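You operate a simulated robot arm through the tools that you are given. There is no shell and no other tool. Be economical: measure what you need, move in short steps, check, and stop when the job is done.

You run a simulated two-armed robot. Do the job below in one go: nothing can be reset, and whatever is moved stays where it is left.

Task
Fix the hood of grey machine one: pin first, then bolt three.
Fine: tap the hood pin home with the hide mallet before the bolt beside it gets its 8 Nm; leave bolts one and two; both tools back in their stands. The machine stays off.

Only the result counts: the job must be done as asked and must still hold three seconds after the hand-in. Knocking over, shifting, dropping, spilling or breaking anything else fails it.

Robot
Two 7-joint arms with fingered hands on one trunk, on a base that drives. Base frame: it is fixed to the floor where the robot stands at the start and does not move with it; the origin is under the middle of the robot, x ahead of it, y to its left, z up; the surface under the hand at the start is at about z = 102.5. Readings come in cm, degrees, newtons and seconds.
The left shoulder is at the start at [7, 17.2, 127.7], the right one opposite. Places, roughly: isolator of grey machine one [120, -140, 70]; steel hood bolt one [120, -70, 80]; steel hood bolt three [110, -50, 80]; steel hood bolt two [120, -60, 80]; steel hood pin [100, -40, 80]. Payload 5 kg a hand.
The tool frame of a hand sits at the grasp point between the pads (the TCP): z along the fingers, y along the line on which they close. The tips reach 4.3 cm beyond it. The gripper opens to 14.4 cm. The gripper's body begins 5 cm behind the TCP. The gripper is a hand of 5 fingers: y runs from the thumb to the fingers, the wrist lies at [-2.1, -12.4, -22.1] in the tool frame, and closing takes about 1.5 s.
Orientation is told as [roll, pitch, yaw] about the base's x, y, z axes, in that order, counted from this pose: with the fingers straight down and the wrist toward the robot, the tool's x, y and z point along [0, 1, 0], [1, 0, 0] and [0, 0, -1] of the base frame.

Tools
- The arms move only by the tool nudge_tool. It takes "left_commands", "right_commands" or both (then of equal length, played together; a hand with none holds still); each is one flat list of numbers, 7 for each row, row after row: the shift along the tool's x, y, z in cm, then the turn, a rotation vector about the tool's x, y, z in degrees, then the opening, from 0 (shut) to 1 (fully open). In form: [dx, dy, dz, rx, ry, rz, hand, dx, dy, dz, rx, ry, rz, hand, ...]. A call has 1 to 10 rows; each row shifts and turns the commanded pose from where the row before left it, along the tool's axes as they then stand. Each row takes 0.2 s and may step no farther than 5 cm and 8.6 degrees from the row before; otherwise, or with a gripper value out of range, the whole call is refused. Where a pose cannot be reached the arm comes as near as it can. A force on the tool above 50 N (or 10 N above the force at the start of the call, whichever is more), or a blocked arm, ends the call early, and 0.2 s more pass. Each finger travels about 4.5 cm/s and halts on what it meets, pressing with about 25 N; the grip force reading is that of the motor and also rises with nothing between the fingers. The clock runs only during rows and for 0.2 s after the last one: add rows that do not move to give the fingers time. It gives the time, the measured TCP pose, the force on the tool (base axes), the opening and the grip force at its end, in the units of the frame above (readings bear some noise), with the torque about the TCP (base axes, N m) and any sound that the robot's microphone picked up, and new pictures: "pictures" is both (left out), scene, wrist or none (wrist: the cameras of the hands that moved).
- Cameras (640 x 400 px; columns grow to the right, rows downward): "scene" is now at [13.81, -0.75, 151.26]; the picture's right is [-0.09, -1.00, 0.00], its down [-0.56, 0.05, -0.83] and it looks along [0.82, -0.08, -0.56] (base axes); focal length 293 px, centre (320, 200). "left" rides on the left gripper at [-8.6, -10.8, -16.8] in its tool frame; the picture's right is [-0.80, -0.28, 0.53], its down [0.54, -0.73, 0.42] and it looks along [0.27, 0.63, 0.73] (tool axes); focal length 275 px, centre (320, 200). "right" rides on the right gripper at [8.6, -10.9, -16.8] in its tool frame; the picture's right is [-0.80, 0.28, -0.53], its down [-0.54, -0.73, 0.42] and it looks along [-0.27, 0.63, 0.73] (tool axes); focal length 275 px, centre (320, 200). There is no depth. A picture from a camera that has moved, and an enlarged one, comes with that camera's place and axes in the base frame and with its lens.
- slide_trunk(by): slides the trunk up (or, below 0, down) by that many cm; the arms and the scene camera ride with it, the base frame stays. It gives what a move gives, with no picture.
- roll_base(legs): drives the robot by 1 to 6 legs, each [ahead, left, turn to the left] in cm, cm and degrees, along the robot's own axes; the way and the turn of a leg run together, so that a leg with both is an arc; at most 150 cm and 180 degrees a leg. The arms and the cameras ride along, it lands a little off, and it stops where it bumps. It gives what a move gives, and a new picture of the scene camera.
- preshape(shape, hand): the hand has 5 fingers and takes this shape, open, in about a second: jaw (thumb against the fingers, like two jaws); tri (thumb and two fingers); tip (a fingertip pinch); poke (one finger out to press); point (the index stretched); flat (the hand flat); cup (the hand cupped); fist (a fist). The gripper value then closes the fingers along that shape, each until it touches; the sizes above hold for jaw. It gives what a move gives, with no picture.
- head_to(pan, tilt): turns the head with the scene camera to pan (to the left, within 86 degrees either way) and tilt (down, from -29 to 69), counted from straight ahead of the robot. It gives what a move gives, and a new picture of the scene camera.
- enlarge(camera, box): a new picture of the part [left, top, right, bottom] of that camera's present view, enlarged. No time passes.
- hand_in(): hands the job in; it is judged then, once.

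Work in short steps. Places have to be worked out from the pictures, the camera data and where the tool is seen: move nearer, look again, correct. Check each grasp and each placing, and mend what went wrong. You have 120 turns and 260 pictures in all, those below and enlarged ones among them. Open the grippers and draw the arms clear of the work before you hand the job in, unless the task says otherwise; then end with one line.

The tools are called by a JSON object that holds its "op" and its "data". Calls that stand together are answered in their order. nudge_tool: Moves the arms, as the interface text tells. Its arguments: {"type":"object","properties":{"left_commands":{"type":"array","items":{"type":"number"}},"right_commands":{"type":"array","items":{"type":"number"}},"pictures":{"type":"string","enum":["both","scene","wrist","none"]}},"required":[]} The other tools are called the same way: slide_trunk (by) slides the trunk up or down; preshape (shape, hand) gives the hand a shape; roll_base (legs) drives the base; head_to (pan, tilt) turns the head that bears the scene camera; enlarge (camera, box) takes an enlarged picture of a part of a camera's view; hand_in () hands the job in.

At the start:

```text
clock: 0.0
left_tcp_pos: [81.12, 16.93, 119.8]
left_tool_rot: [0.0, 0.1, 0.2]
left_contact_force: [0.3, 0.0, 0.0]
left_moment: [0.0, -0.02, -0.01]
left_finger_gap: 14.35
left_grasp_force: 0.1
left_shape: jaw
right_tcp_pos: [64.72, -38.17, 122.73]
right_tool_rot: [0.0, -0.1, -0.1]
right_contact_force: [0.3, 0.6, -0.2]
right_moment: [-0.01, -0.04, 0.02]
right_finger_gap: 14.34
right_grasp_force: 0.1
right_shape: jaw
trunk travel left (down, up): [-37.5, 56.5]
robot x, y, heading: [-0.18, 0.07, -0.2]
head pan, tilt: [-5.4, 34.2]
```

scene: 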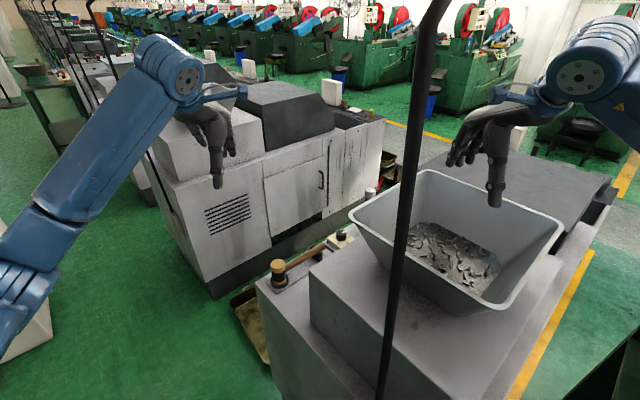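
right: 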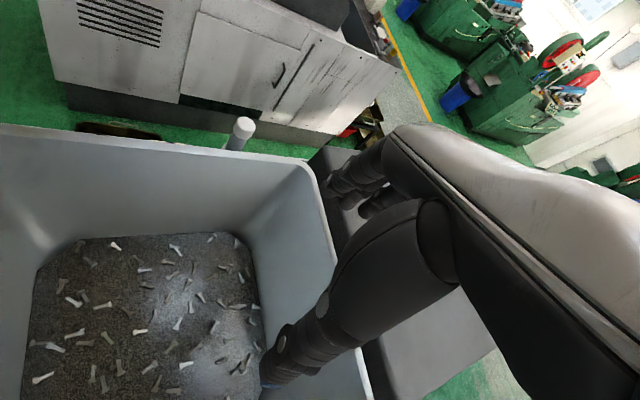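
left: 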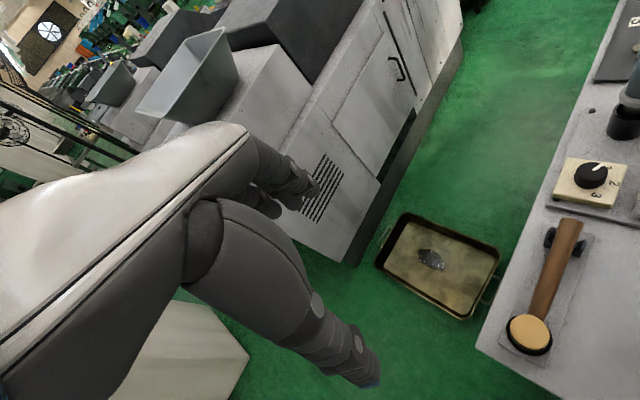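

The mallet lies on the machine's left edge next to a dial. I enlarge both to see details.

{"op": "enlarge", "data": {"camera": "left", "box": [460, 0, 640, 400]}}

{"op": "enlarge", "data": {"camera": "scene", "box": [220, 150, 420, 330]}}

{"op": "head_to", "data": {"pan": -25, "tilt": 40}}

```text
1.00 times, centred on (550, 200) of left (not enlarged: the box is as wide or as high as the picture)
camera zoom: at [70.37, 8.24, 136.41], right [-0.28, -0.8, -0.53], down [-0.73, 0.54, -0.42], along [0.63, 0.27, -0.73], focal length 275 px, centre (90, 200)
```

zoom: 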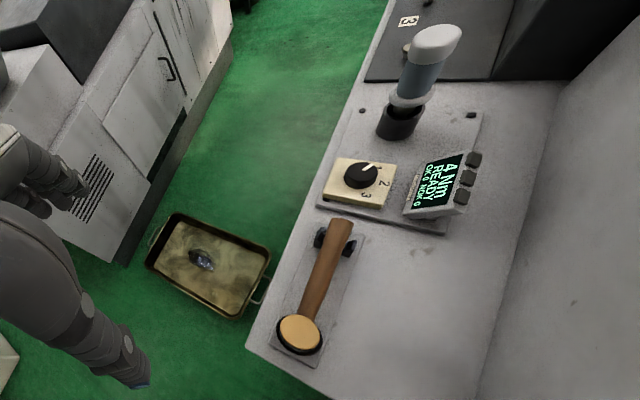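

```text
2.22 times, centred on (320, 240) of scene
camera zoom: at [13.81, -0.75, 151.26], right [-0.09, -1.0, 0.0], down [-0.56, 0.05, -0.83], along [0.82, -0.08, -0.56], focal length 651 px, centre (320, 111)
```

zoom: 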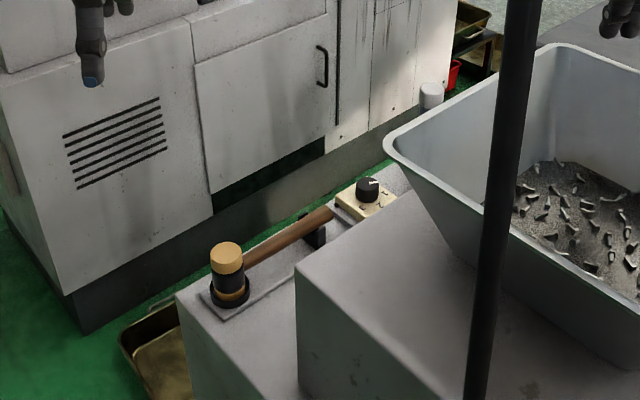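

```text
clock: 0.8
left_tcp_pos: [81.17, 16.82, 119.69]
left_tool_rot: [0.0, 0.1, 0.0]
left_contact_force: [0.1, 0.4, -0.5]
left_moment: [0.01, 0.0, -0.06]
left_finger_gap: 14.35
left_grasp_force: 0.1
left_shape: jaw
right_tcp_pos: [64.58, -38.1, 122.55]
right_tool_rot: [0.0, 0.0, 0.1]
right_contact_force: [0.4, -0.4, 0.8]
right_moment: [-0.03, 0.01, 0.0]
right_finger_gap: 14.36
right_grasp_force: 0.1
right_shape: jaw
trunk travel left (down, up): [-37.5, 56.5]
robot x, y, heading: [-0.04, -0.25, 0.1]
head pan, tilt: [-25.0, 40.0]
camera scene: at [12.71, -3.5, 150.38], right [-0.42, -0.91, 0.0], down [-0.58, 0.27, -0.77], along [0.69, -0.32, -0.64], focal length 293 px, centre (320, 200)
```

scene: 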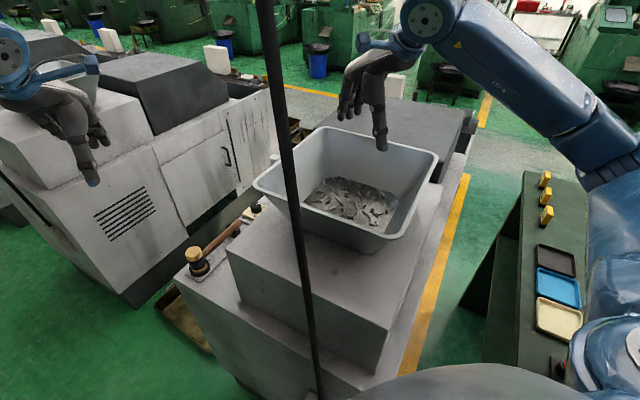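

The mallet stands at about (72, 5.5, 88); the driver with its controller (reads 4 Nm, dial 1-2-3) at about (94, -28). I raise the trunk to look over the hopper.

{"op": "slide_trunk", "data": {"by": 30}}

{"op": "head_to", "data": {"pan": -20, "tilt": 45}}

```text
clock: 3.8
left_tcp_pos: [81.26, 16.93, 149.62]
left_tool_rot: [0.0, 0.0, -0.1]
left_contact_force: [0.6, 0.0, -0.1]
left_moment: [0.02, 0.02, -0.01]
left_finger_gap: 14.36
left_grasp_force: 0.0
left_shape: jaw
right_tcp_pos: [64.73, -38.12, 152.75]
right_tool_rot: [0.0, -0.1, 0.0]
right_contact_force: [0.1, 0.8, 0.5]
right_moment: [-0.01, 0.0, 0.03]
right_finger_gap: 14.34
right_grasp_force: 0.1
right_shape: jaw
trunk travel left (down, up): [-67.5, 26.5]
robot x, y, heading: [0.31, -0.12, -0.2]
head pan, tilt: [-25.0, 40.0]
```

```text
clock: 4.5
left_tcp_pos: [81.13, 16.81, 149.89]
left_tool_rot: [0.0, 0.0, 0.1]
left_contact_force: [0.2, -0.1, 0.9]
left_moment: [0.0, 0.0, -0.02]
left_finger_gap: 14.36
left_grasp_force: 0.0
left_shape: jaw
right_tcp_pos: [64.77, -38.14, 152.74]
right_tool_rot: [0.0, 0.1, 0.0]
right_contact_force: [0.3, 0.2, 0.3]
right_moment: [0.01, 0.0, 0.02]
right_finger_gap: 14.36
right_grasp_force: 0.1
right_shape: jaw
trunk travel left (down, up): [-67.5, 26.5]
robot x, y, heading: [0.2, 0.03, 0.0]
head pan, tilt: [-20.0, 45.0]
camera scene: at [12.66, -2.7, 179.65], right [-0.34, -0.94, 0.0], down [-0.66, 0.24, -0.71], along [0.66, -0.24, -0.71], focal length 293 px, centre (320, 200)
```

scene: 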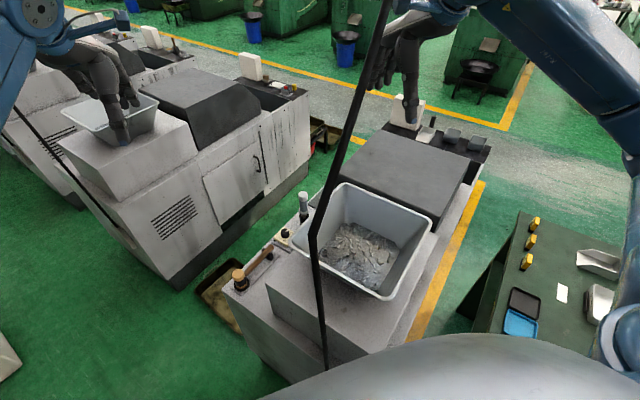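

The rod belongs to the machine surroundings. I enlarge the work zone, and look steeply down to see the near floor.

{"op": "enlarge", "data": {"camera": "scene", "box": [220, 130, 380, 290]}}

{"op": "enlarge", "data": {"camera": "left", "box": [440, 0, 640, 180]}}

{"op": "head_to", "data": {"pan": 0, "tilt": 69}}

```text
2.50 times, centred on (300, 210) of scene
camera zoom: at [12.66, -2.7, 179.65], right [-0.34, -0.94, 0.0], down [-0.66, 0.24, -0.71], along [0.66, -0.24, -0.71], focal length 732 px, centre (370, 175)
```

zoom: 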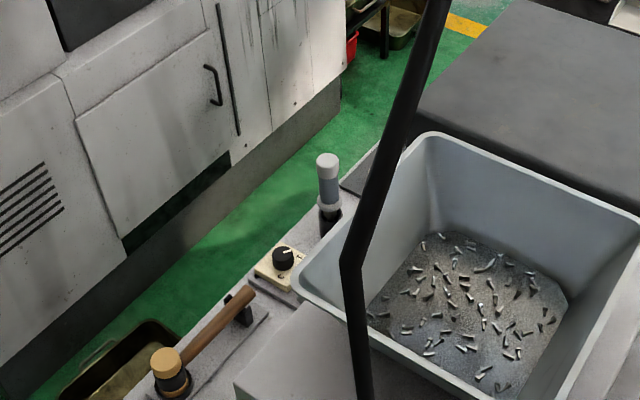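

```text
2.22 times, centred on (540, 90) of left
camera zoom: at [70.38, 8.24, 166.41], right [-0.28, -0.8, -0.53], down [-0.73, 0.54, -0.42], along [0.63, 0.27, -0.73], focal length 612 px, centre (-169, 444)
```

zoom: 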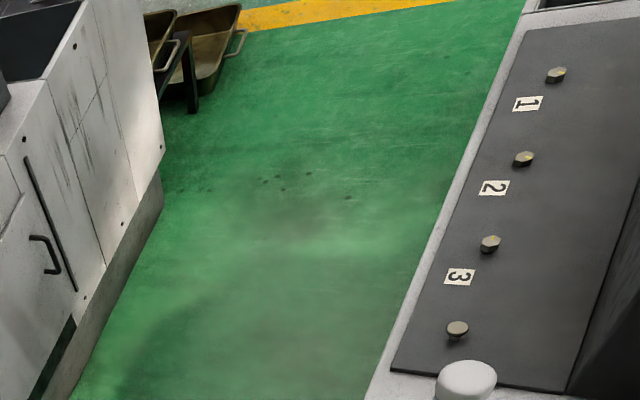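

```text
clock: 5.4
left_tcp_pos: [81.09, 16.86, 149.91]
left_tool_rot: [0.0, 0.0, 0.0]
left_contact_force: [0.4, 0.7, -0.3]
left_moment: [0.01, 0.01, -0.02]
left_finger_gap: 14.39
left_grasp_force: 0.0
left_shape: jaw
right_tcp_pos: [64.67, -38.18, 152.6]
right_tool_rot: [0.1, -0.2, 0.0]
right_contact_force: [-0.6, -0.2, 0.3]
right_moment: [-0.02, 0.02, -0.02]
right_finger_gap: 14.34
right_grasp_force: 0.0
right_shape: jaw
trunk travel left (down, up): [-67.5, 26.5]
robot x, y, heading: [-0.23, 0.18, 0.0]
head pan, tilt: [0.0, 68.8]
camera scene: at [10.61, 0.08, 176.77], right [0.0, -1.0, 0.0], down [-0.93, 0.0, -0.36], along [0.36, 0.0, -0.93], focal length 293 px, centre (320, 200)
```

scene: 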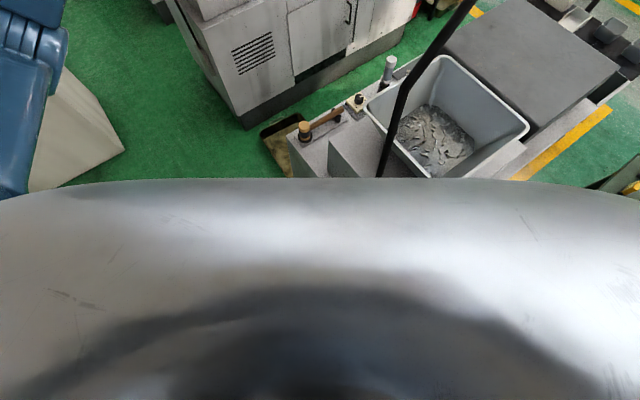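

The dark plate carries bolts 1, 2, 3 and then the round pin, in a row running at about -53°; a thin vertical pole stands near (35,-12) between my arms, so I must back off before moving left. I look to both sides for room first.

{"op": "head_to", "data": {"pan": 86, "tilt": 30}}

{"op": "head_to", "data": {"pan": -86, "tilt": 35}}

{"op": "head_to", "data": {"pan": 35, "tilt": 40}}

```text
clock: 7.0
left_tcp_pos: [81.2, 16.9, 149.69]
left_tool_rot: [0.0, 0.0, 0.0]
left_contact_force: [0.3, -0.7, 0.1]
left_moment: [0.0, 0.02, -0.01]
left_finger_gap: 14.35
left_grasp_force: 0.1
left_shape: jaw
right_tcp_pos: [64.66, -38.22, 152.62]
right_tool_rot: [0.0, 0.0, 0.0]
right_contact_force: [0.5, 0.1, 0.5]
right_moment: [0.0, 0.0, -0.01]
right_finger_gap: 14.36
right_grasp_force: 0.1
right_shape: jaw
trunk travel left (down, up): [-67.5, 26.5]
robot x, y, heading: [0.25, -0.44, 0.2]
head pan, tilt: [85.9, 30.0]
camera scene: at [5.66, 9.11, 181.91], right [1.0, -0.07, 0.0], down [-0.04, -0.5, -0.87], along [0.06, 0.86, -0.5], focal length 293 px, centre (320, 200)
```

scene: 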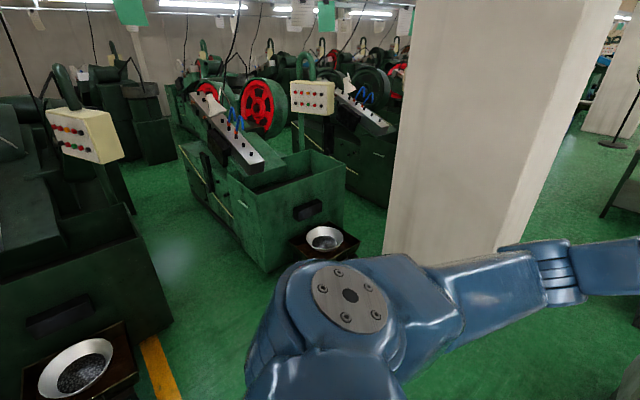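

```text
clock: 9.6
left_tcp_pos: [81.17, 16.81, 149.74]
left_tool_rot: [0.0, 0.0, 0.0]
left_contact_force: [-0.3, 1.0, 0.4]
left_moment: [0.0, -0.01, -0.01]
left_finger_gap: 14.35
left_grasp_force: 0.0
left_shape: jaw
right_tcp_pos: [64.76, -38.15, 152.59]
right_tool_rot: [0.0, 0.1, 0.0]
right_contact_force: [-0.9, -0.4, -0.5]
right_moment: [0.0, -0.02, -0.07]
right_finger_gap: 14.37
right_grasp_force: 0.2
right_shape: jaw
trunk travel left (down, up): [-67.5, 26.5]
robot x, y, heading: [0.01, 0.1, 0.1]
head pan, tilt: [-85.9, 35.0]
camera scene: at [5.64, -8.7, 181.14], right [-1.0, -0.07, 0.0], down [-0.04, 0.57, -0.82], along [0.06, -0.82, -0.57], focal length 293 px, centre (320, 200)
```

scene: 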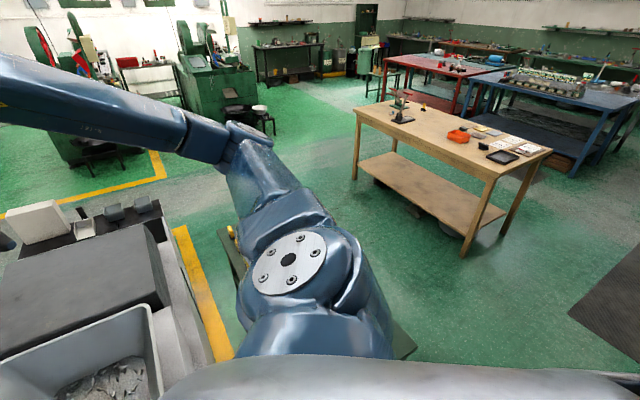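

```text
clock: 11.6
left_tcp_pos: [81.21, 16.81, 149.93]
left_tool_rot: [0.1, -0.1, 0.1]
left_contact_force: [-0.4, 0.1, 0.8]
left_moment: [-0.01, 0.03, 0.04]
left_finger_gap: 14.34
left_grasp_force: 0.2
left_shape: jaw
right_tcp_pos: [64.7, -38.13, 152.54]
right_tool_rot: [-0.1, 0.1, 0.0]
right_contact_force: [-0.3, -0.5, -0.1]
right_moment: [0.01, -0.03, -0.02]
right_finger_gap: 14.33
right_grasp_force: 0.1
right_shape: jaw
trunk travel left (down, up): [-67.5, 26.5]
robot x, y, heading: [0.05, 0.23, -0.2]
head pan, tilt: [35.0, 40.0]
camera scene: at [11.98, 4.96, 180.38], right [0.57, -0.82, 0.0], down [-0.53, -0.37, -0.77], along [0.63, 0.44, -0.64], focal length 293 px, centre (320, 200)
```

scene: 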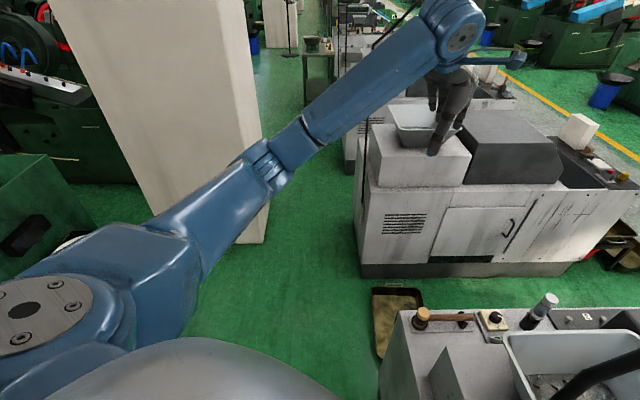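

Room is available left and behind. I pull the right hand in toward the body so it stays clear of the pole during driving.

{"op": "nudge_tool", "data": {"right_commands": [0, -4, -1, 0, 0, 0, 0.5, 0, -4, -1, 0, 0, 0, 0.5, 0, -4, -1, 0, 0, 0, 0.5, 0, -4, -1, 0, 0, 0, 0.5, 0, -4, -1, 0, 0, 0, 0.5, 0, 0, 0, 0, 0, 0, 0.5], "pictures": "none"}}

{"op": "head_to", "data": {"pan": -30, "tilt": 45}}

```text
clock: 13.0
left_tcp_pos: [81.29, 16.95, 149.7]
left_tool_rot: [0.0, 0.1, 0.2]
left_contact_force: [0.0, -0.1, 0.6]
left_moment: [0.02, 0.01, -0.03]
left_finger_gap: 14.37
left_grasp_force: 0.0
left_shape: jaw
right_tcp_pos: [44.67, -38.25, 157.68]
right_tool_rot: [0.0, 0.1, 0.0]
right_contact_force: [0.2, -0.4, -0.4]
right_moment: [0.01, 0.06, -0.01]
right_finger_gap: 7.26
right_grasp_force: 0.1
right_shape: jaw
trunk travel left (down, up): [-67.5, 26.5]
robot x, y, heading: [0.01, 0.14, 0.1]
head pan, tilt: [35.0, 40.0]
```

```text
clock: 14.3
left_tcp_pos: [81.25, 16.8, 149.81]
left_tool_rot: [-0.1, 0.0, 0.0]
left_contact_force: [0.4, -0.9, -0.2]
left_moment: [0.02, 0.01, -0.01]
left_finger_gap: 14.37
left_grasp_force: 0.1
left_shape: jaw
right_tcp_pos: [44.7, -38.2, 157.71]
right_tool_rot: [0.0, -0.1, 0.0]
right_contact_force: [0.2, -0.2, 0.1]
right_moment: [0.01, -0.04, 0.01]
right_finger_gap: 7.23
right_grasp_force: 0.0
right_shape: jaw
trunk travel left (down, up): [-67.5, 26.5]
robot x, y, heading: [0.09, 0.14, -0.1]
head pan, tilt: [-30.0, 45.0]
camera scene: at [12.06, -3.97, 179.65], right [-0.5, -0.87, 0.0], down [-0.61, 0.35, -0.71], along [0.61, -0.35, -0.71], focal length 293 px, centre (320, 200)
```

scene: 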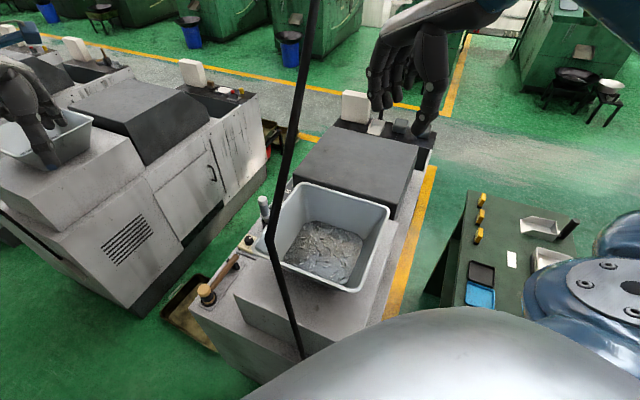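

The right hand is tucked in. Now I back off, move left, go ahead and turn right toward the machine's front-left corner.

{"op": "roll_base", "data": {"legs": [[-40, 0, 0], [0, 66, 0], [78, 0, 0], [0, 0, -75]]}}

```text
clock: 27.1
left_tcp_pos: [74.59, -8.79, 149.69]
left_tool_rot: [0.0, 0.0, -75.4]
left_contact_force: [0.3, 0.1, -0.5]
left_moment: [0.0, -0.05, -0.01]
left_finger_gap: 14.38
left_grasp_force: 0.0
left_shape: jaw
right_tcp_pos: [12.04, 12.66, 157.58]
right_tool_rot: [0.0, 0.1, -75.3]
right_contact_force: [0.0, 0.1, 0.7]
right_moment: [0.0, 0.04, -0.02]
right_finger_gap: 7.21
right_grasp_force: 0.0
right_shape: jaw
trunk travel left (down, up): [-67.5, 26.5]
robot x, y, heading: [37.79, 65.36, -75.4]
head pan, tilt: [-30.0, 45.0]
camera scene: at [36.93, 52.91, 179.65], right [-0.96, 0.27, 0.0], down [0.19, 0.68, -0.71], along [-0.19, -0.68, -0.71], focal length 293 px, centre (320, 200)
```

scene: 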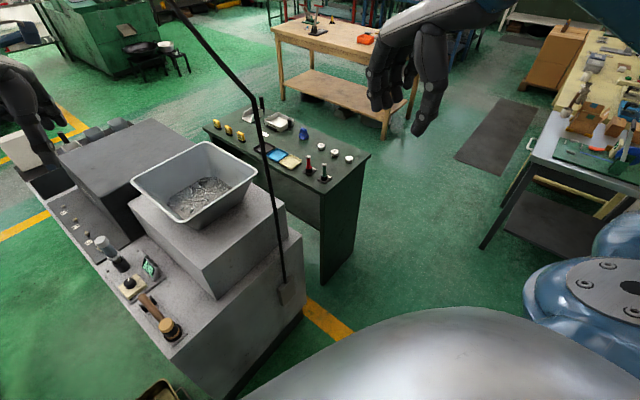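

Arrived at (38,65) heading -75, and the left hand is above the work row. I look with head and left wrist camera.

{"op": "head_to", "data": {"pan": 12, "tilt": 45}}

{"op": "nudge_tool", "data": {"left_commands": [0, 0, 0, 0, 0, 0, 1], "pictures": "wrist"}}

```text
clock: 28.2
left_tcp_pos: [74.55, -8.68, 149.87]
left_tool_rot: [0.0, -0.1, -75.5]
left_contact_force: [-0.1, -0.5, 0.5]
left_moment: [0.0, -0.03, -0.02]
left_finger_gap: 14.35
left_grasp_force: 0.1
left_shape: jaw
right_tcp_pos: [12.13, 12.61, 157.67]
right_tool_rot: [0.0, 0.0, -75.4]
right_contact_force: [0.6, -0.6, 0.3]
right_moment: [-0.03, 0.01, 0.02]
right_finger_gap: 7.28
right_grasp_force: 0.1
right_shape: jaw
trunk travel left (down, up): [-67.5, 26.5]
robot x, y, heading: [37.85, 65.32, -75.4]
head pan, tilt: [12.0, 45.0]
camera scene: at [42.64, 53.48, 179.65], right [-0.89, -0.45, 0.0], down [-0.32, 0.63, -0.71], along [0.32, -0.63, -0.71], focal length 293 px, centre (320, 200)
```

scene: 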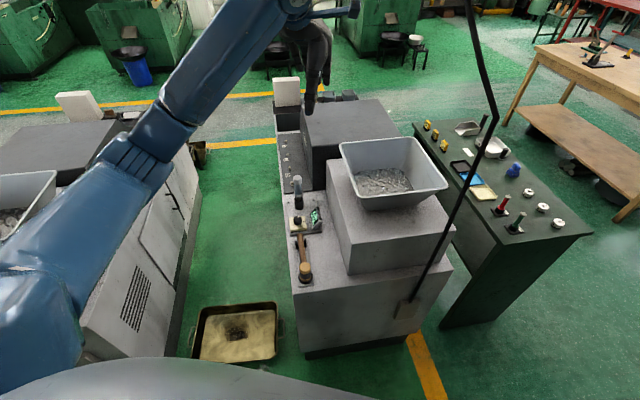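

```text
clock: 28.6
left_tcp_pos: [74.61, -8.83, 149.84]
left_tool_rot: [0.0, -0.1, -75.4]
left_contact_force: [-0.1, 0.5, 0.1]
left_moment: [0.04, 0.03, 0.0]
left_finger_gap: 14.35
left_grasp_force: 0.1
left_shape: jaw
right_tcp_pos: [12.09, 12.78, 157.76]
right_tool_rot: [0.0, 0.0, -75.4]
right_contact_force: [0.3, -0.1, -0.3]
right_moment: [0.01, -0.02, 0.02]
right_finger_gap: 7.26
right_grasp_force: 0.0
right_shape: jaw
trunk travel left (down, up): [-67.5, 26.5]
robot x, y, heading: [37.7, 65.83, -75.2]
head pan, tilt: [12.0, 45.0]
camera left: at [63.53, -0.47, 166.41], right [-0.84, 0.07, -0.53], down [0.34, 0.84, -0.42], along [0.42, -0.54, -0.73], focal length 275 px, centre (320, 200)
```

left: 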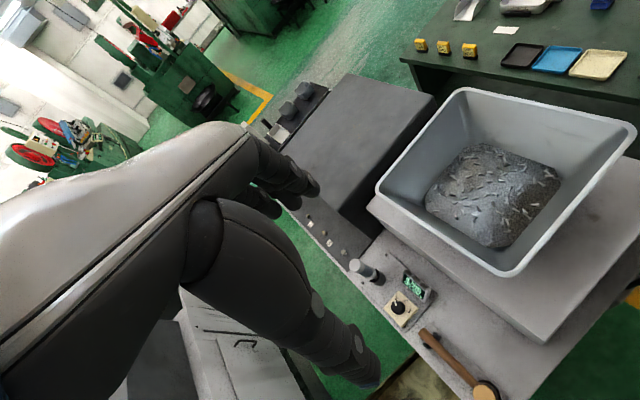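

I enlarge the controller, stand and mallet from both cameras for measuring.

{"op": "enlarge", "data": {"camera": "scene", "box": [260, 130, 360, 290]}}

{"op": "enlarge", "data": {"camera": "left", "box": [330, 230, 530, 400]}}

```text
2.50 times, centred on (310, 210) of scene
camera zoom: at [42.64, 53.48, 179.65], right [-0.89, -0.45, 0.0], down [-0.32, 0.63, -0.71], along [0.32, -0.63, -0.71], focal length 732 px, centre (345, 175)
```

zoom: 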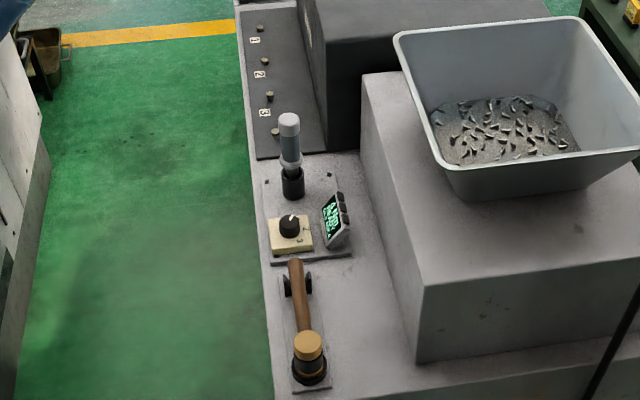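

```text
2.35 times, centred on (430, 315) of left
camera zoom: at [63.53, -0.47, 166.41], right [-0.84, 0.07, -0.53], down [0.34, 0.84, -0.42], along [0.42, -0.54, -0.73], focal length 648 px, centre (61, -71)
```

zoom: 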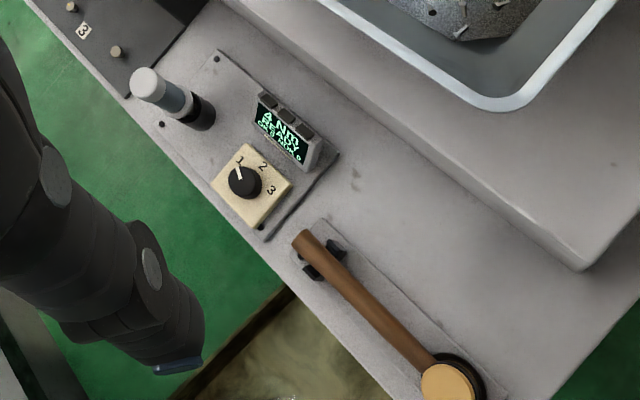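

The mallet head is at about (72.8, 5, 88), its handle runs along (0.6,-0.8), butt at (82.7,-8.4,86). I shift the left hand over the mid-handle and turn it 68° so the fingers close across the handle.

{"op": "nudge_tool", "data": {"left_commands": [2.3, -3.3, 0, 0, 0, 0, 1, 2.3, -3.3, 0, 0, 0, 0, 1, 0, 0, 0, 0, 0, 8.45, 1, 0, 0, 0, 0, 0, 8.45, 1, 0, 0, 0, 0, 0, 8.45, 1, 0, 0, 0, 0, 0, 8.45, 1, 0, 0, 0, 0, 0, 8.45, 1, 0, 0, 0, 0, 0, 8.45, 1, 0, 0, 0, 0, 0, 8.45, 1, 0, 0, 0, 0, 0, 8.45, 1], "pictures": "none"}}

{"op": "slide_trunk", "data": {"by": -36}}

{"op": "nudge_tool", "data": {"left_commands": [0, 0, 0, 0, 0, 0, 1]}}

```text
clock: 30.8
left_tcp_pos: [77.37, -1.19, 149.84]
left_tool_rot: [0.0, 0.0, -143.1]
left_contact_force: [0.9, -0.6, -0.3]
left_moment: [0.03, -0.01, -0.01]
left_finger_gap: 14.38
left_grasp_force: 0.1
left_shape: jaw
right_tcp_pos: [12.08, 12.55, 157.68]
right_tool_rot: [0.1, 0.0, -75.3]
right_contact_force: [0.0, 0.1, -0.1]
right_moment: [0.02, -0.01, 0.0]
right_finger_gap: 7.24
right_grasp_force: 0.0
right_shape: jaw
trunk travel left (down, up): [-67.5, 26.5]
robot x, y, heading: [37.7, 65.7, -75.3]
head pan, tilt: [12.0, 45.0]
```

```text
clock: 34.3
left_tcp_pos: [77.37, -1.22, 113.8]
left_tool_rot: [0.0, 0.0, -143.0]
left_contact_force: [-0.5, -0.5, 0.0]
left_moment: [-0.04, 0.0, -0.01]
left_finger_gap: 14.42
left_grasp_force: 0.1
left_shape: jaw
right_tcp_pos: [11.87, 12.54, 121.73]
right_tool_rot: [-0.1, -0.1, -75.3]
right_contact_force: [0.0, -0.4, 0.1]
right_moment: [0.01, -0.01, 0.02]
right_finger_gap: 7.23
right_grasp_force: 0.0
right_shape: jaw
trunk travel left (down, up): [-31.5, 62.5]
robot x, y, heading: [37.69, 65.75, -75.5]
head pan, tilt: [12.0, 45.0]
```

```text
clock: 34.7
left_tcp_pos: [77.37, -1.2, 113.81]
left_tool_rot: [0.1, 0.0, -142.9]
left_contact_force: [0.3, 0.5, 0.3]
left_moment: [0.03, 0.03, 0.02]
left_finger_gap: 14.4
left_grasp_force: 0.1
left_shape: jaw
right_tcp_pos: [12.03, 12.75, 121.63]
right_tool_rot: [0.0, 0.0, -75.3]
right_contact_force: [-0.4, -0.9, 0.0]
right_moment: [-0.01, -0.01, -0.02]
right_finger_gap: 7.26
right_grasp_force: 0.0
right_shape: jaw
trunk travel left (down, up): [-31.5, 62.5]
robot x, y, heading: [37.53, 65.71, -75.4]
head pan, tilt: [12.0, 45.0]
camera scene: at [42.65, 53.48, 143.65], right [-0.89, -0.45, 0.0], down [-0.32, 0.63, -0.71], along [0.32, -0.63, -0.71], focal length 293 px, centre (320, 200)
camera left: at [80.87, 12.2, 130.41], right [-0.25, 0.81, -0.53], down [0.91, 0.0, -0.42], along [-0.34, -0.59, -0.73], focal length 275 px, centre (320, 200)
```

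scene: 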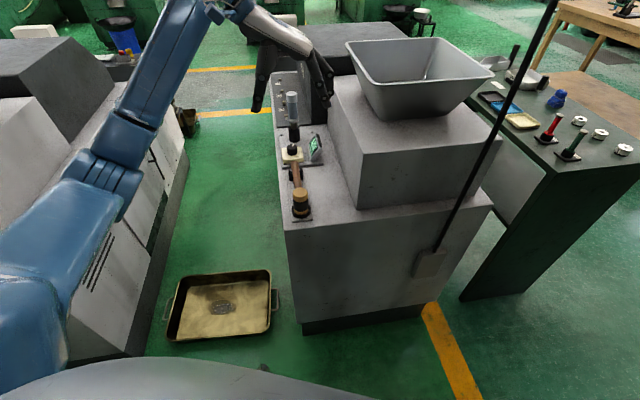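
left: 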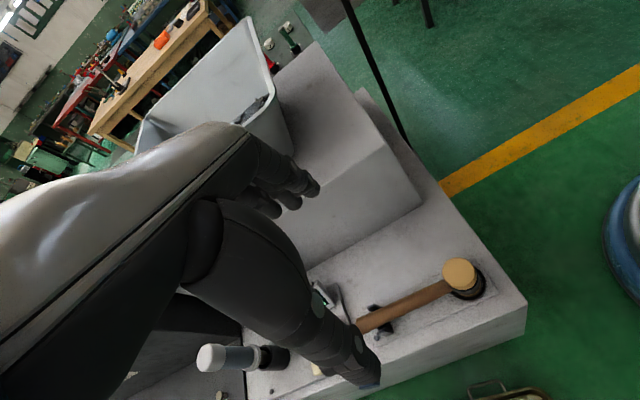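

All clear around the handle. I lower the open hand to about z 90 and look.

{"op": "nudge_tool", "data": {"left_commands": [0, 0, 4, 0, 0, 0, 1, 0, 0, 4, 0, 0, 0, 1, 0, 0, 4, 0, 0, 0, 1, 0, 0, 4, 0, 0, 0, 1, 0, 0, 4, 0, 0, 0, 1, 0, 0, 3.5, 0, 0, 0, 1]}}

{"op": "enlarge", "data": {"camera": "scene", "box": [240, 80, 360, 230]}}

```text
clock: 36.1
left_tcp_pos: [77.44, -1.24, 90.24]
left_tool_rot: [0.0, -0.1, -143.0]
left_contact_force: [-0.4, 0.8, 0.9]
left_moment: [0.01, 0.05, -0.02]
left_finger_gap: 14.41
left_grasp_force: 0.2
left_shape: jaw
right_tcp_pos: [12.15, 12.68, 121.58]
right_tool_rot: [0.0, 0.1, -75.4]
right_contact_force: [-0.5, -0.4, 0.2]
right_moment: [0.05, 0.02, 0.01]
right_finger_gap: 7.24
right_grasp_force: 0.0
right_shape: jaw
trunk travel left (down, up): [-31.5, 62.5]
robot x, y, heading: [37.91, 65.54, -75.5]
head pan, tilt: [12.0, 45.0]
camera scene: at [42.7, 53.45, 143.65], right [-0.89, -0.45, 0.0], down [-0.32, 0.63, -0.71], along [0.32, -0.63, -0.71], focal length 293 px, centre (320, 200)
camera left: at [81.03, 12.14, 106.81], right [-0.25, 0.81, -0.53], down [0.91, 0.0, -0.42], along [-0.34, -0.59, -0.73], focal length 275 px, centre (320, 200)
```

scene: 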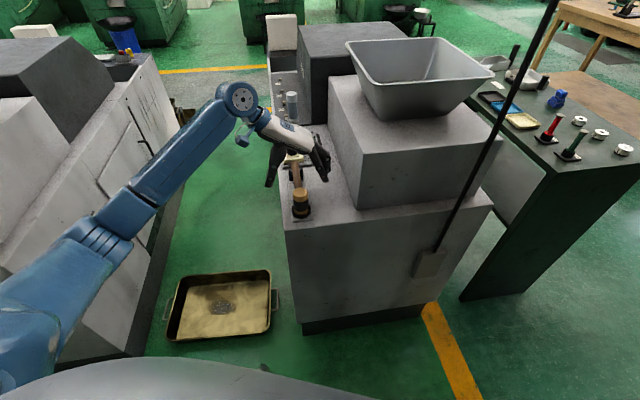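
left: 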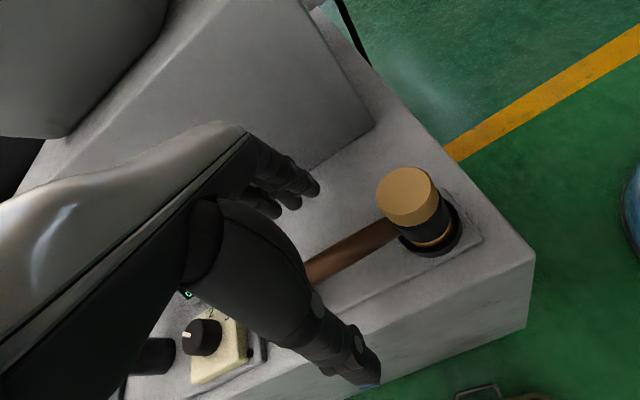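

```text
2.67 times, centred on (300, 155) of scene
camera zoom: at [42.7, 53.45, 143.65], right [-0.89, -0.45, 0.0], down [-0.32, 0.63, -0.71], along [0.32, -0.63, -0.71], focal length 781 px, centre (373, 320)
```

zoom: 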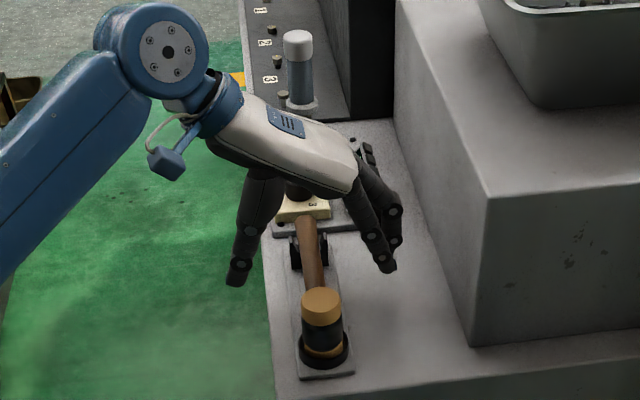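

Handle is centred between thumb and fingers; handle axis is at z≈86-87, head top at 90. I lower 3.2 cm and close.

{"op": "nudge_tool", "data": {"left_commands": [0, 0, 1.6, 0, 0, 0, 1, 0, 0, 1.6, 0, 0, 0, 1], "pictures": "wrist"}}

{"op": "nudge_tool", "data": {"left_commands": [0, 0, 0, 0, 0, 0, 0.6, 0, 0, 0, 0, 0, 0, 0.3, 0, 0, 0, 0, 0, 0, 0.1, 0, 0, 0, 0, 0, 0, 0, 0, 0, 0, 0, 0, 0, 0, 0, 0, 0, 0, 0, 0, 0, 0, 0, 0, 0, 0, 0, 0, 0, 0, 0, 0, 0, 0, 0]}}

```text
clock: 36.7
left_tcp_pos: [77.45, -1.29, 87.09]
left_tool_rot: [0.0, 0.1, -142.9]
left_contact_force: [0.8, 0.0, 0.2]
left_moment: [-0.01, -0.02, 0.01]
left_finger_gap: 14.38
left_grasp_force: 0.1
left_shape: jaw
right_tcp_pos: [12.01, 12.7, 121.75]
right_tool_rot: [0.0, 0.0, -75.5]
right_contact_force: [0.7, -0.4, 0.3]
right_moment: [0.0, 0.0, -0.01]
right_finger_gap: 7.24
right_grasp_force: 0.1
right_shape: jaw
trunk travel left (down, up): [-31.5, 62.5]
robot x, y, heading: [37.86, 65.38, -75.3]
head pan, tilt: [12.0, 45.0]
camera left: at [80.97, 12.14, 103.65], right [-0.25, 0.81, -0.53], down [0.91, 0.0, -0.42], along [-0.34, -0.59, -0.73], focal length 275 px, centre (320, 200)
```

left: 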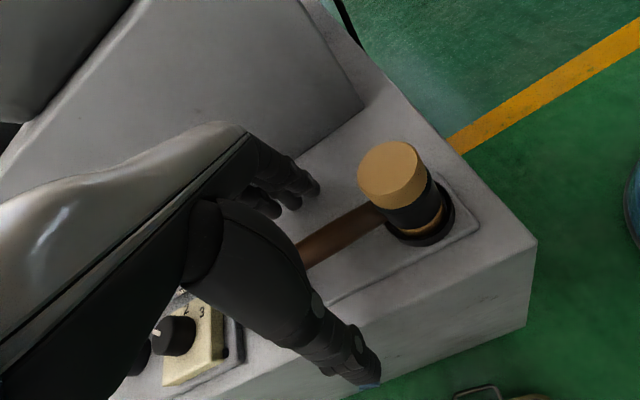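

```text
clock: 38.5
left_tcp_pos: [77.45, -1.16, 87.06]
left_tool_rot: [0.0, 0.0, -142.9]
left_contact_force: [-0.3, 0.5, 1.6]
left_moment: [0.02, 0.02, 0.09]
left_finger_gap: 3.55
left_grasp_force: 24.5
left_shape: jaw
right_tcp_pos: [11.98, 12.66, 121.68]
right_tool_rot: [0.0, 0.1, -75.4]
right_contact_force: [-0.3, 0.3, 0.6]
right_moment: [-0.01, 0.0, 0.0]
right_finger_gap: 7.23
right_grasp_force: 0.1
right_shape: jaw
trunk travel left (down, up): [-31.5, 62.5]
robot x, y, heading: [37.43, 65.22, -75.5]
head pan, tilt: [12.0, 45.0]
camera scene: at [42.65, 53.51, 143.66], right [-0.89, -0.45, 0.0], down [-0.32, 0.63, -0.71], along [0.32, -0.63, -0.71], focal length 293 px, centre (320, 200)
camera left: at [80.94, 12.16, 103.68], right [-0.25, 0.81, -0.53], down [0.91, 0.0, -0.42], along [-0.34, -0.59, -0.73], focal length 275 px, centre (320, 200)
```

scene: 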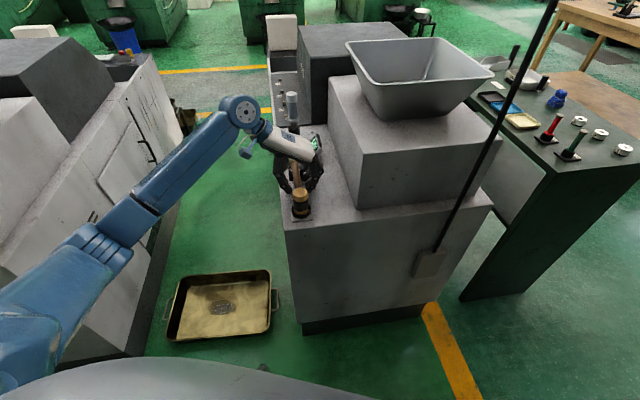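
left: 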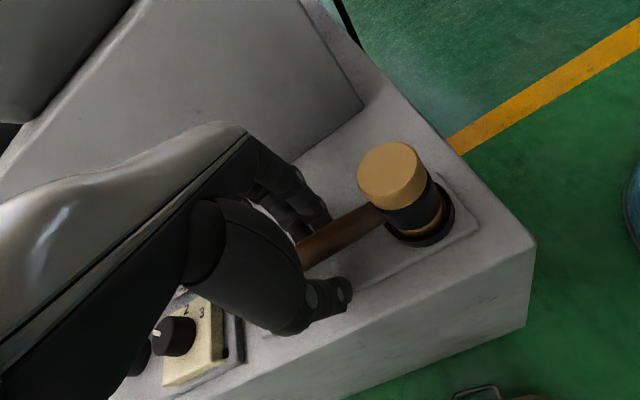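

The grip reads 24.5 N at a 3.55 cm gap, so the handle seems held. I lift 3 cm gently and check.

{"op": "nudge_tool", "data": {"left_commands": [0, 0, -1, 0, 0, 0, 0, 0, 0, -1, 0, 0, 0, 0, 0, 0, -2, 0, 0, 0, 0]}}

{"op": "enlarge", "data": {"camera": "scene", "box": [240, 80, 360, 230]}}

```text
clock: 39.3
left_tcp_pos: [77.38, -1.24, 91.21]
left_tool_rot: [0.0, 0.0, -143.0]
left_contact_force: [0.1, -1.1, -0.4]
left_moment: [-0.02, 0.0, -0.03]
left_finger_gap: 2.9
left_grasp_force: 25.1
left_shape: jaw
right_tcp_pos: [12.01, 12.81, 121.75]
right_tool_rot: [0.0, 0.0, -75.4]
right_contact_force: [-0.4, 0.9, 0.2]
right_moment: [-0.06, 0.03, -0.04]
right_finger_gap: 7.22
right_grasp_force: 0.1
right_shape: jaw
trunk travel left (down, up): [-31.5, 62.5]
robot x, y, heading: [37.55, 65.7, -75.5]
head pan, tilt: [12.0, 45.0]
camera scene: at [42.62, 53.5, 143.65], right [-0.89, -0.45, 0.0], down [-0.32, 0.63, -0.71], along [0.32, -0.63, -0.71], focal length 293 px, centre (320, 200)
camera left: at [80.91, 12.21, 107.78], right [-0.25, 0.81, -0.53], down [0.91, 0.0, -0.42], along [-0.34, -0.59, -0.73], focal length 275 px, centre (320, 200)
```

scene: 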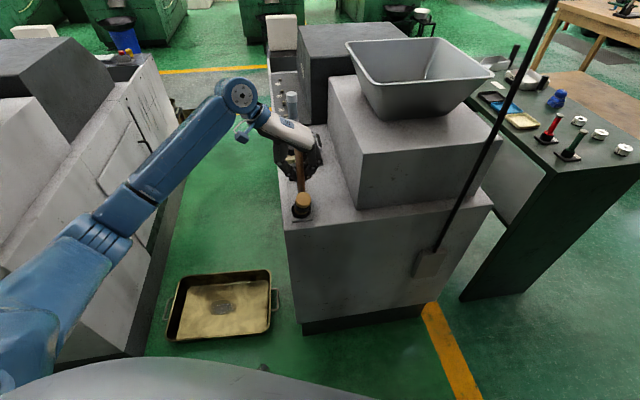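
left: 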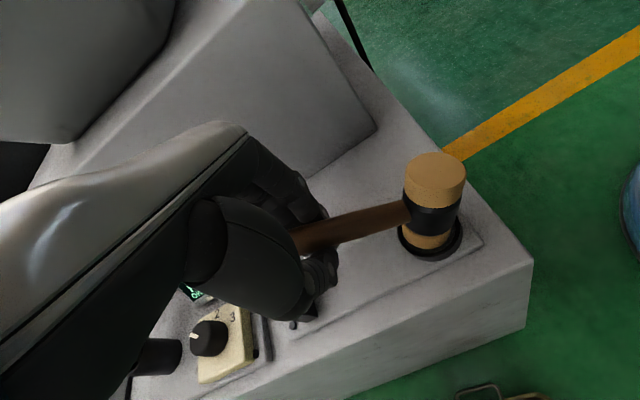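

```text
2.67 times, centred on (300, 155) of scene
camera zoom: at [42.62, 53.5, 143.65], right [-0.89, -0.45, 0.0], down [-0.32, 0.63, -0.71], along [0.32, -0.63, -0.71], focal length 781 px, centre (373, 320)
```

zoom: 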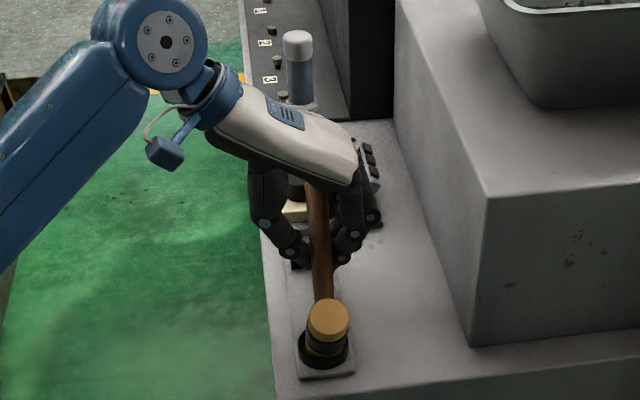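

The handle pivoted in the pads: the head stayed in its cup while the handle rose. I lower it back onto its rest, release, and will grip the head itself instead.

{"op": "nudge_tool", "data": {"left_commands": [0, 0, 1.5, 0, 0, 0, 0, 0, 0, 1.5, 0, 0, 0, 0, 0, 0, 0.9, 0, 0, 0, 0, 0, 0, 0, 0, 0, 0, 0]}}

{"op": "enlarge", "data": {"camera": "scene", "box": [240, 80, 360, 230]}}

```text
clock: 40.3
left_tcp_pos: [77.42, -1.13, 87.14]
left_tool_rot: [-0.1, 0.1, -142.9]
left_contact_force: [-2.7, -0.5, -0.4]
left_moment: [0.01, 0.05, -0.12]
left_finger_gap: 2.89
left_grasp_force: 24.6
left_shape: jaw
right_tcp_pos: [12.09, 12.71, 121.52]
right_tool_rot: [0.0, 0.0, -75.4]
right_contact_force: [-0.3, -0.3, 0.2]
right_moment: [0.01, -0.01, -0.02]
right_finger_gap: 7.27
right_grasp_force: 0.2
right_shape: jaw
trunk travel left (down, up): [-31.5, 62.5]
robot x, y, heading: [37.69, 65.46, -75.5]
head pan, tilt: [12.0, 45.0]
camera scene: at [42.66, 53.47, 143.64], right [-0.89, -0.45, 0.0], down [-0.32, 0.63, -0.71], along [0.32, -0.63, -0.71], focal length 293 px, centre (320, 200)
camera left: at [80.93, 12.23, 103.74], right [-0.25, 0.81, -0.53], down [0.91, 0.0, -0.42], along [-0.34, -0.59, -0.73], focal length 275 px, centre (320, 200)
```

scene: 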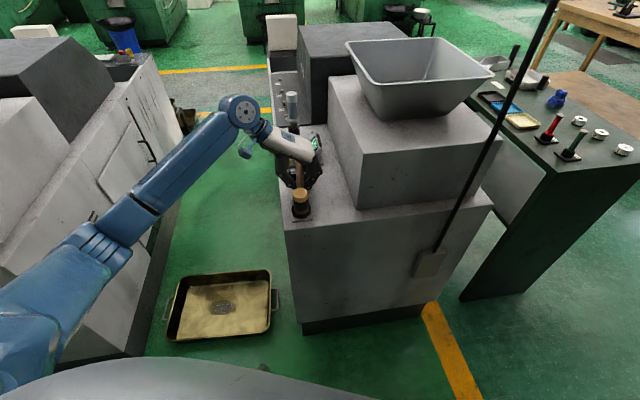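
left: 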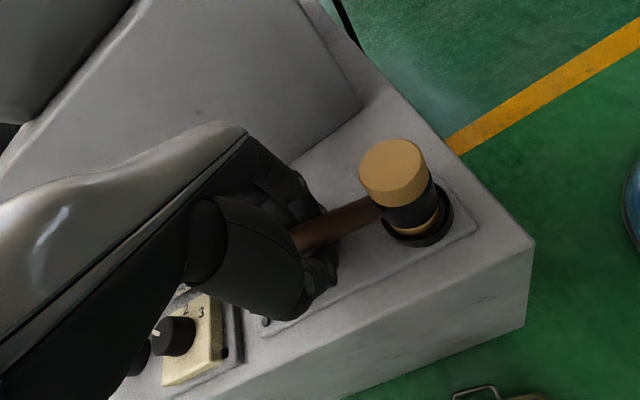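

```text
2.67 times, centred on (300, 155) of scene
camera zoom: at [42.66, 53.47, 143.64], right [-0.89, -0.45, 0.0], down [-0.32, 0.63, -0.71], along [0.32, -0.63, -0.71], focal length 781 px, centre (373, 320)
```

zoom: 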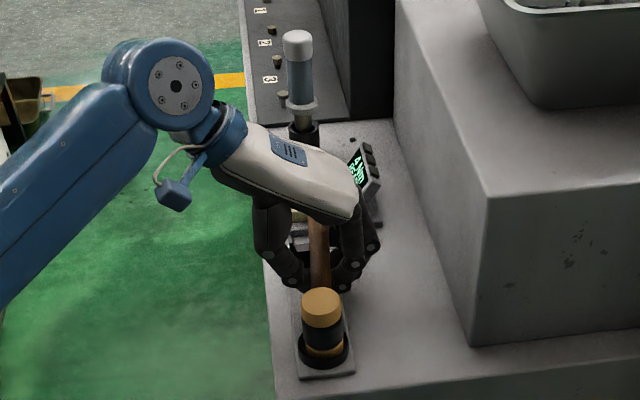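

Back on its rest. I open, rise above the head and move 7.9 cm toward the head end.

{"op": "nudge_tool", "data": {"left_commands": [0, 0, 0, 0, 0, 0, 0.3, 0, 0, 0, 0, 0, 0, 0.6, 0, 0, 0, 0, 0, 0, 1, 0, 0, 0, 0, 0, 0, 1, 0, 0, -4, 0, 0, 0, 1, 0, 0, -5, 0, 0, 0, 1, 0, 0, -3, 0, 0, 0, 1, -4, 0, 0, 0, 0, 0, 1, -3.9, 0, 0, 0, 0, 0, 1]}}

{"op": "enlarge", "data": {"camera": "scene", "box": [240, 80, 360, 230]}}

```text
clock: 42.3
left_tcp_pos: [72.51, 5.22, 99.22]
left_tool_rot: [0.0, 0.1, -143.0]
left_contact_force: [0.0, -0.8, 0.9]
left_moment: [-0.02, 0.01, 0.02]
left_finger_gap: 14.37
left_grasp_force: 0.1
left_shape: jaw
right_tcp_pos: [11.99, 12.76, 121.65]
right_tool_rot: [0.0, 0.0, -75.4]
right_contact_force: [-0.4, 0.5, -0.6]
right_moment: [-0.03, 0.04, -0.04]
right_finger_gap: 7.26
right_grasp_force: 0.0
right_shape: jaw
trunk travel left (down, up): [-31.5, 62.5]
robot x, y, heading: [37.59, 65.31, -75.3]
head pan, tilt: [12.0, 45.0]
camera scene: at [42.6, 53.58, 143.67], right [-0.89, -0.45, 0.0], down [-0.32, 0.63, -0.71], along [0.32, -0.63, -0.71], focal length 293 px, centre (320, 200)
camera left: at [76.1, 18.52, 115.87], right [-0.25, 0.81, -0.53], down [0.91, 0.0, -0.42], along [-0.34, -0.59, -0.73], focal length 275 px, centre (320, 200)
```

scene: 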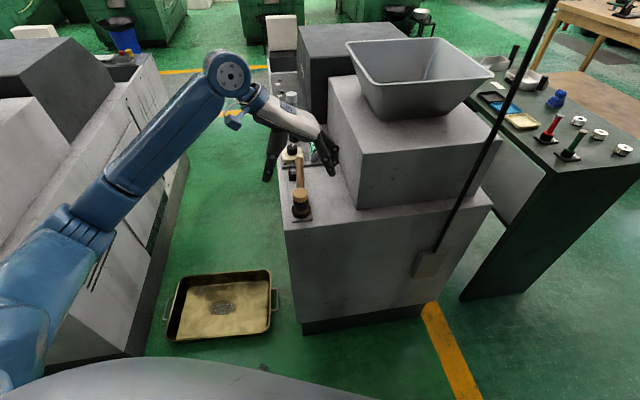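
left: 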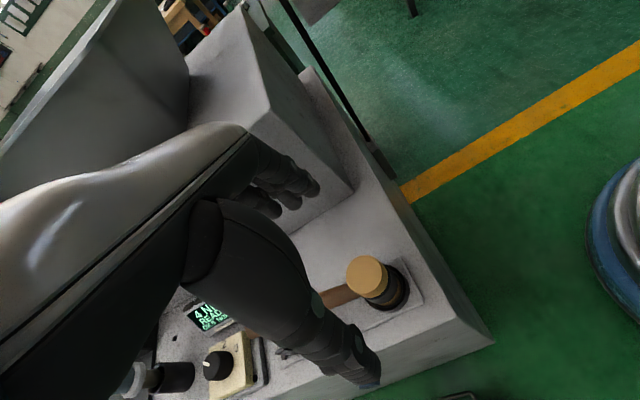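

```text
2.67 times, centred on (300, 155) of scene
camera zoom: at [42.6, 53.58, 143.67], right [-0.89, -0.45, 0.0], down [-0.32, 0.63, -0.71], along [0.32, -0.63, -0.71], focal length 781 px, centre (373, 320)
```

zoom: 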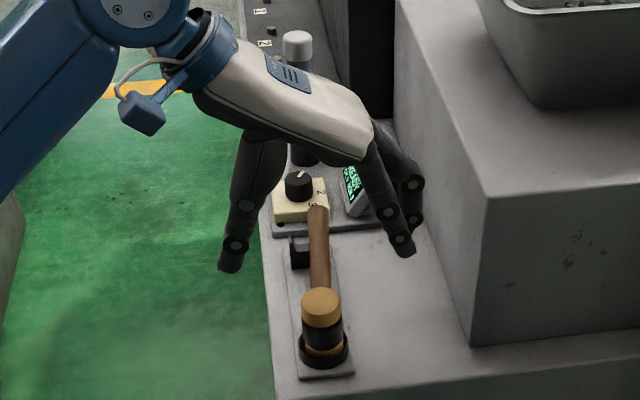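

The head centre is about (72.45, 6.2), so I correct by (-0.8,-0.6) in tool axes and descend to z≈88.5.

{"op": "nudge_tool", "data": {"left_commands": [-0.8, -0.6, 3, 0, 0, 0, 1, 0, 0, 3, 0, 0, 0, 1, 0, 0, 2.5, 0, 0, 0, 1, 0, 0, 2.2, 0, 0, 0, 1]}}

{"op": "enlarge", "data": {"camera": "scene", "box": [240, 80, 360, 230]}}

```text
clock: 43.3
left_tcp_pos: [72.57, 6.04, 88.62]
left_tool_rot: [0.0, -0.1, -143.0]
left_contact_force: [0.0, 0.8, -0.1]
left_moment: [-0.02, 0.01, -0.01]
left_finger_gap: 14.35
left_grasp_force: 0.0
left_shape: jaw
right_tcp_pos: [12.11, 12.69, 121.59]
right_tool_rot: [0.0, -0.1, -75.4]
right_contact_force: [0.3, -0.4, 0.3]
right_moment: [0.01, 0.01, -0.01]
right_finger_gap: 7.24
right_grasp_force: 0.0
right_shape: jaw
trunk travel left (down, up): [-31.5, 62.5]
robot x, y, heading: [37.42, 65.6, -75.1]
head pan, tilt: [12.0, 45.0]
camera scene: at [42.68, 53.5, 143.66], right [-0.89, -0.45, 0.0], down [-0.32, 0.63, -0.71], along [0.32, -0.63, -0.71], focal length 293 px, centre (320, 200)
camera left: at [76.11, 19.5, 105.09], right [-0.25, 0.81, -0.53], down [0.91, 0.0, -0.42], along [-0.34, -0.59, -0.73], focal length 275 px, centre (320, 200)
```

scene: 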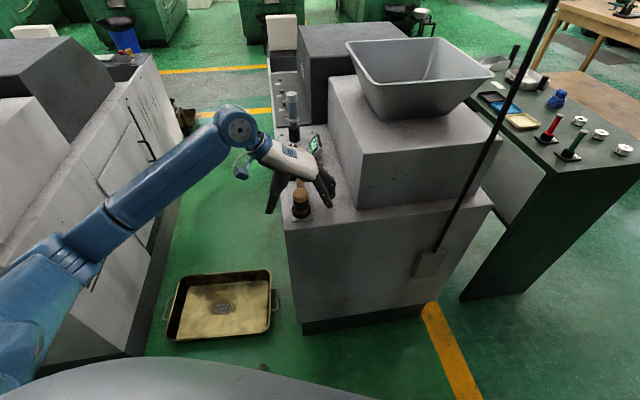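
left: 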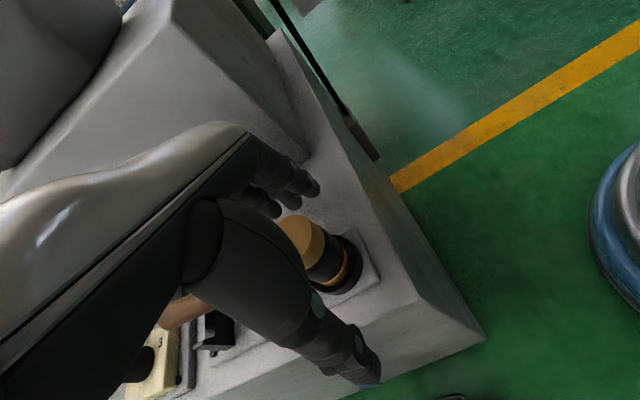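

```text
2.67 times, centred on (300, 155) of scene
camera zoom: at [42.68, 53.5, 143.66], right [-0.89, -0.45, 0.0], down [-0.32, 0.63, -0.71], along [0.32, -0.63, -0.71], focal length 781 px, centre (373, 320)
```

zoom: 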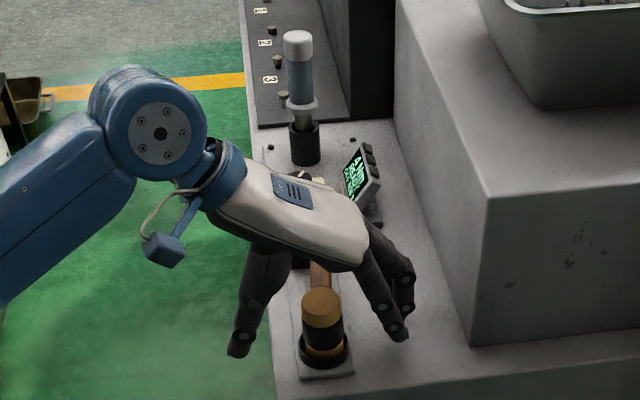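

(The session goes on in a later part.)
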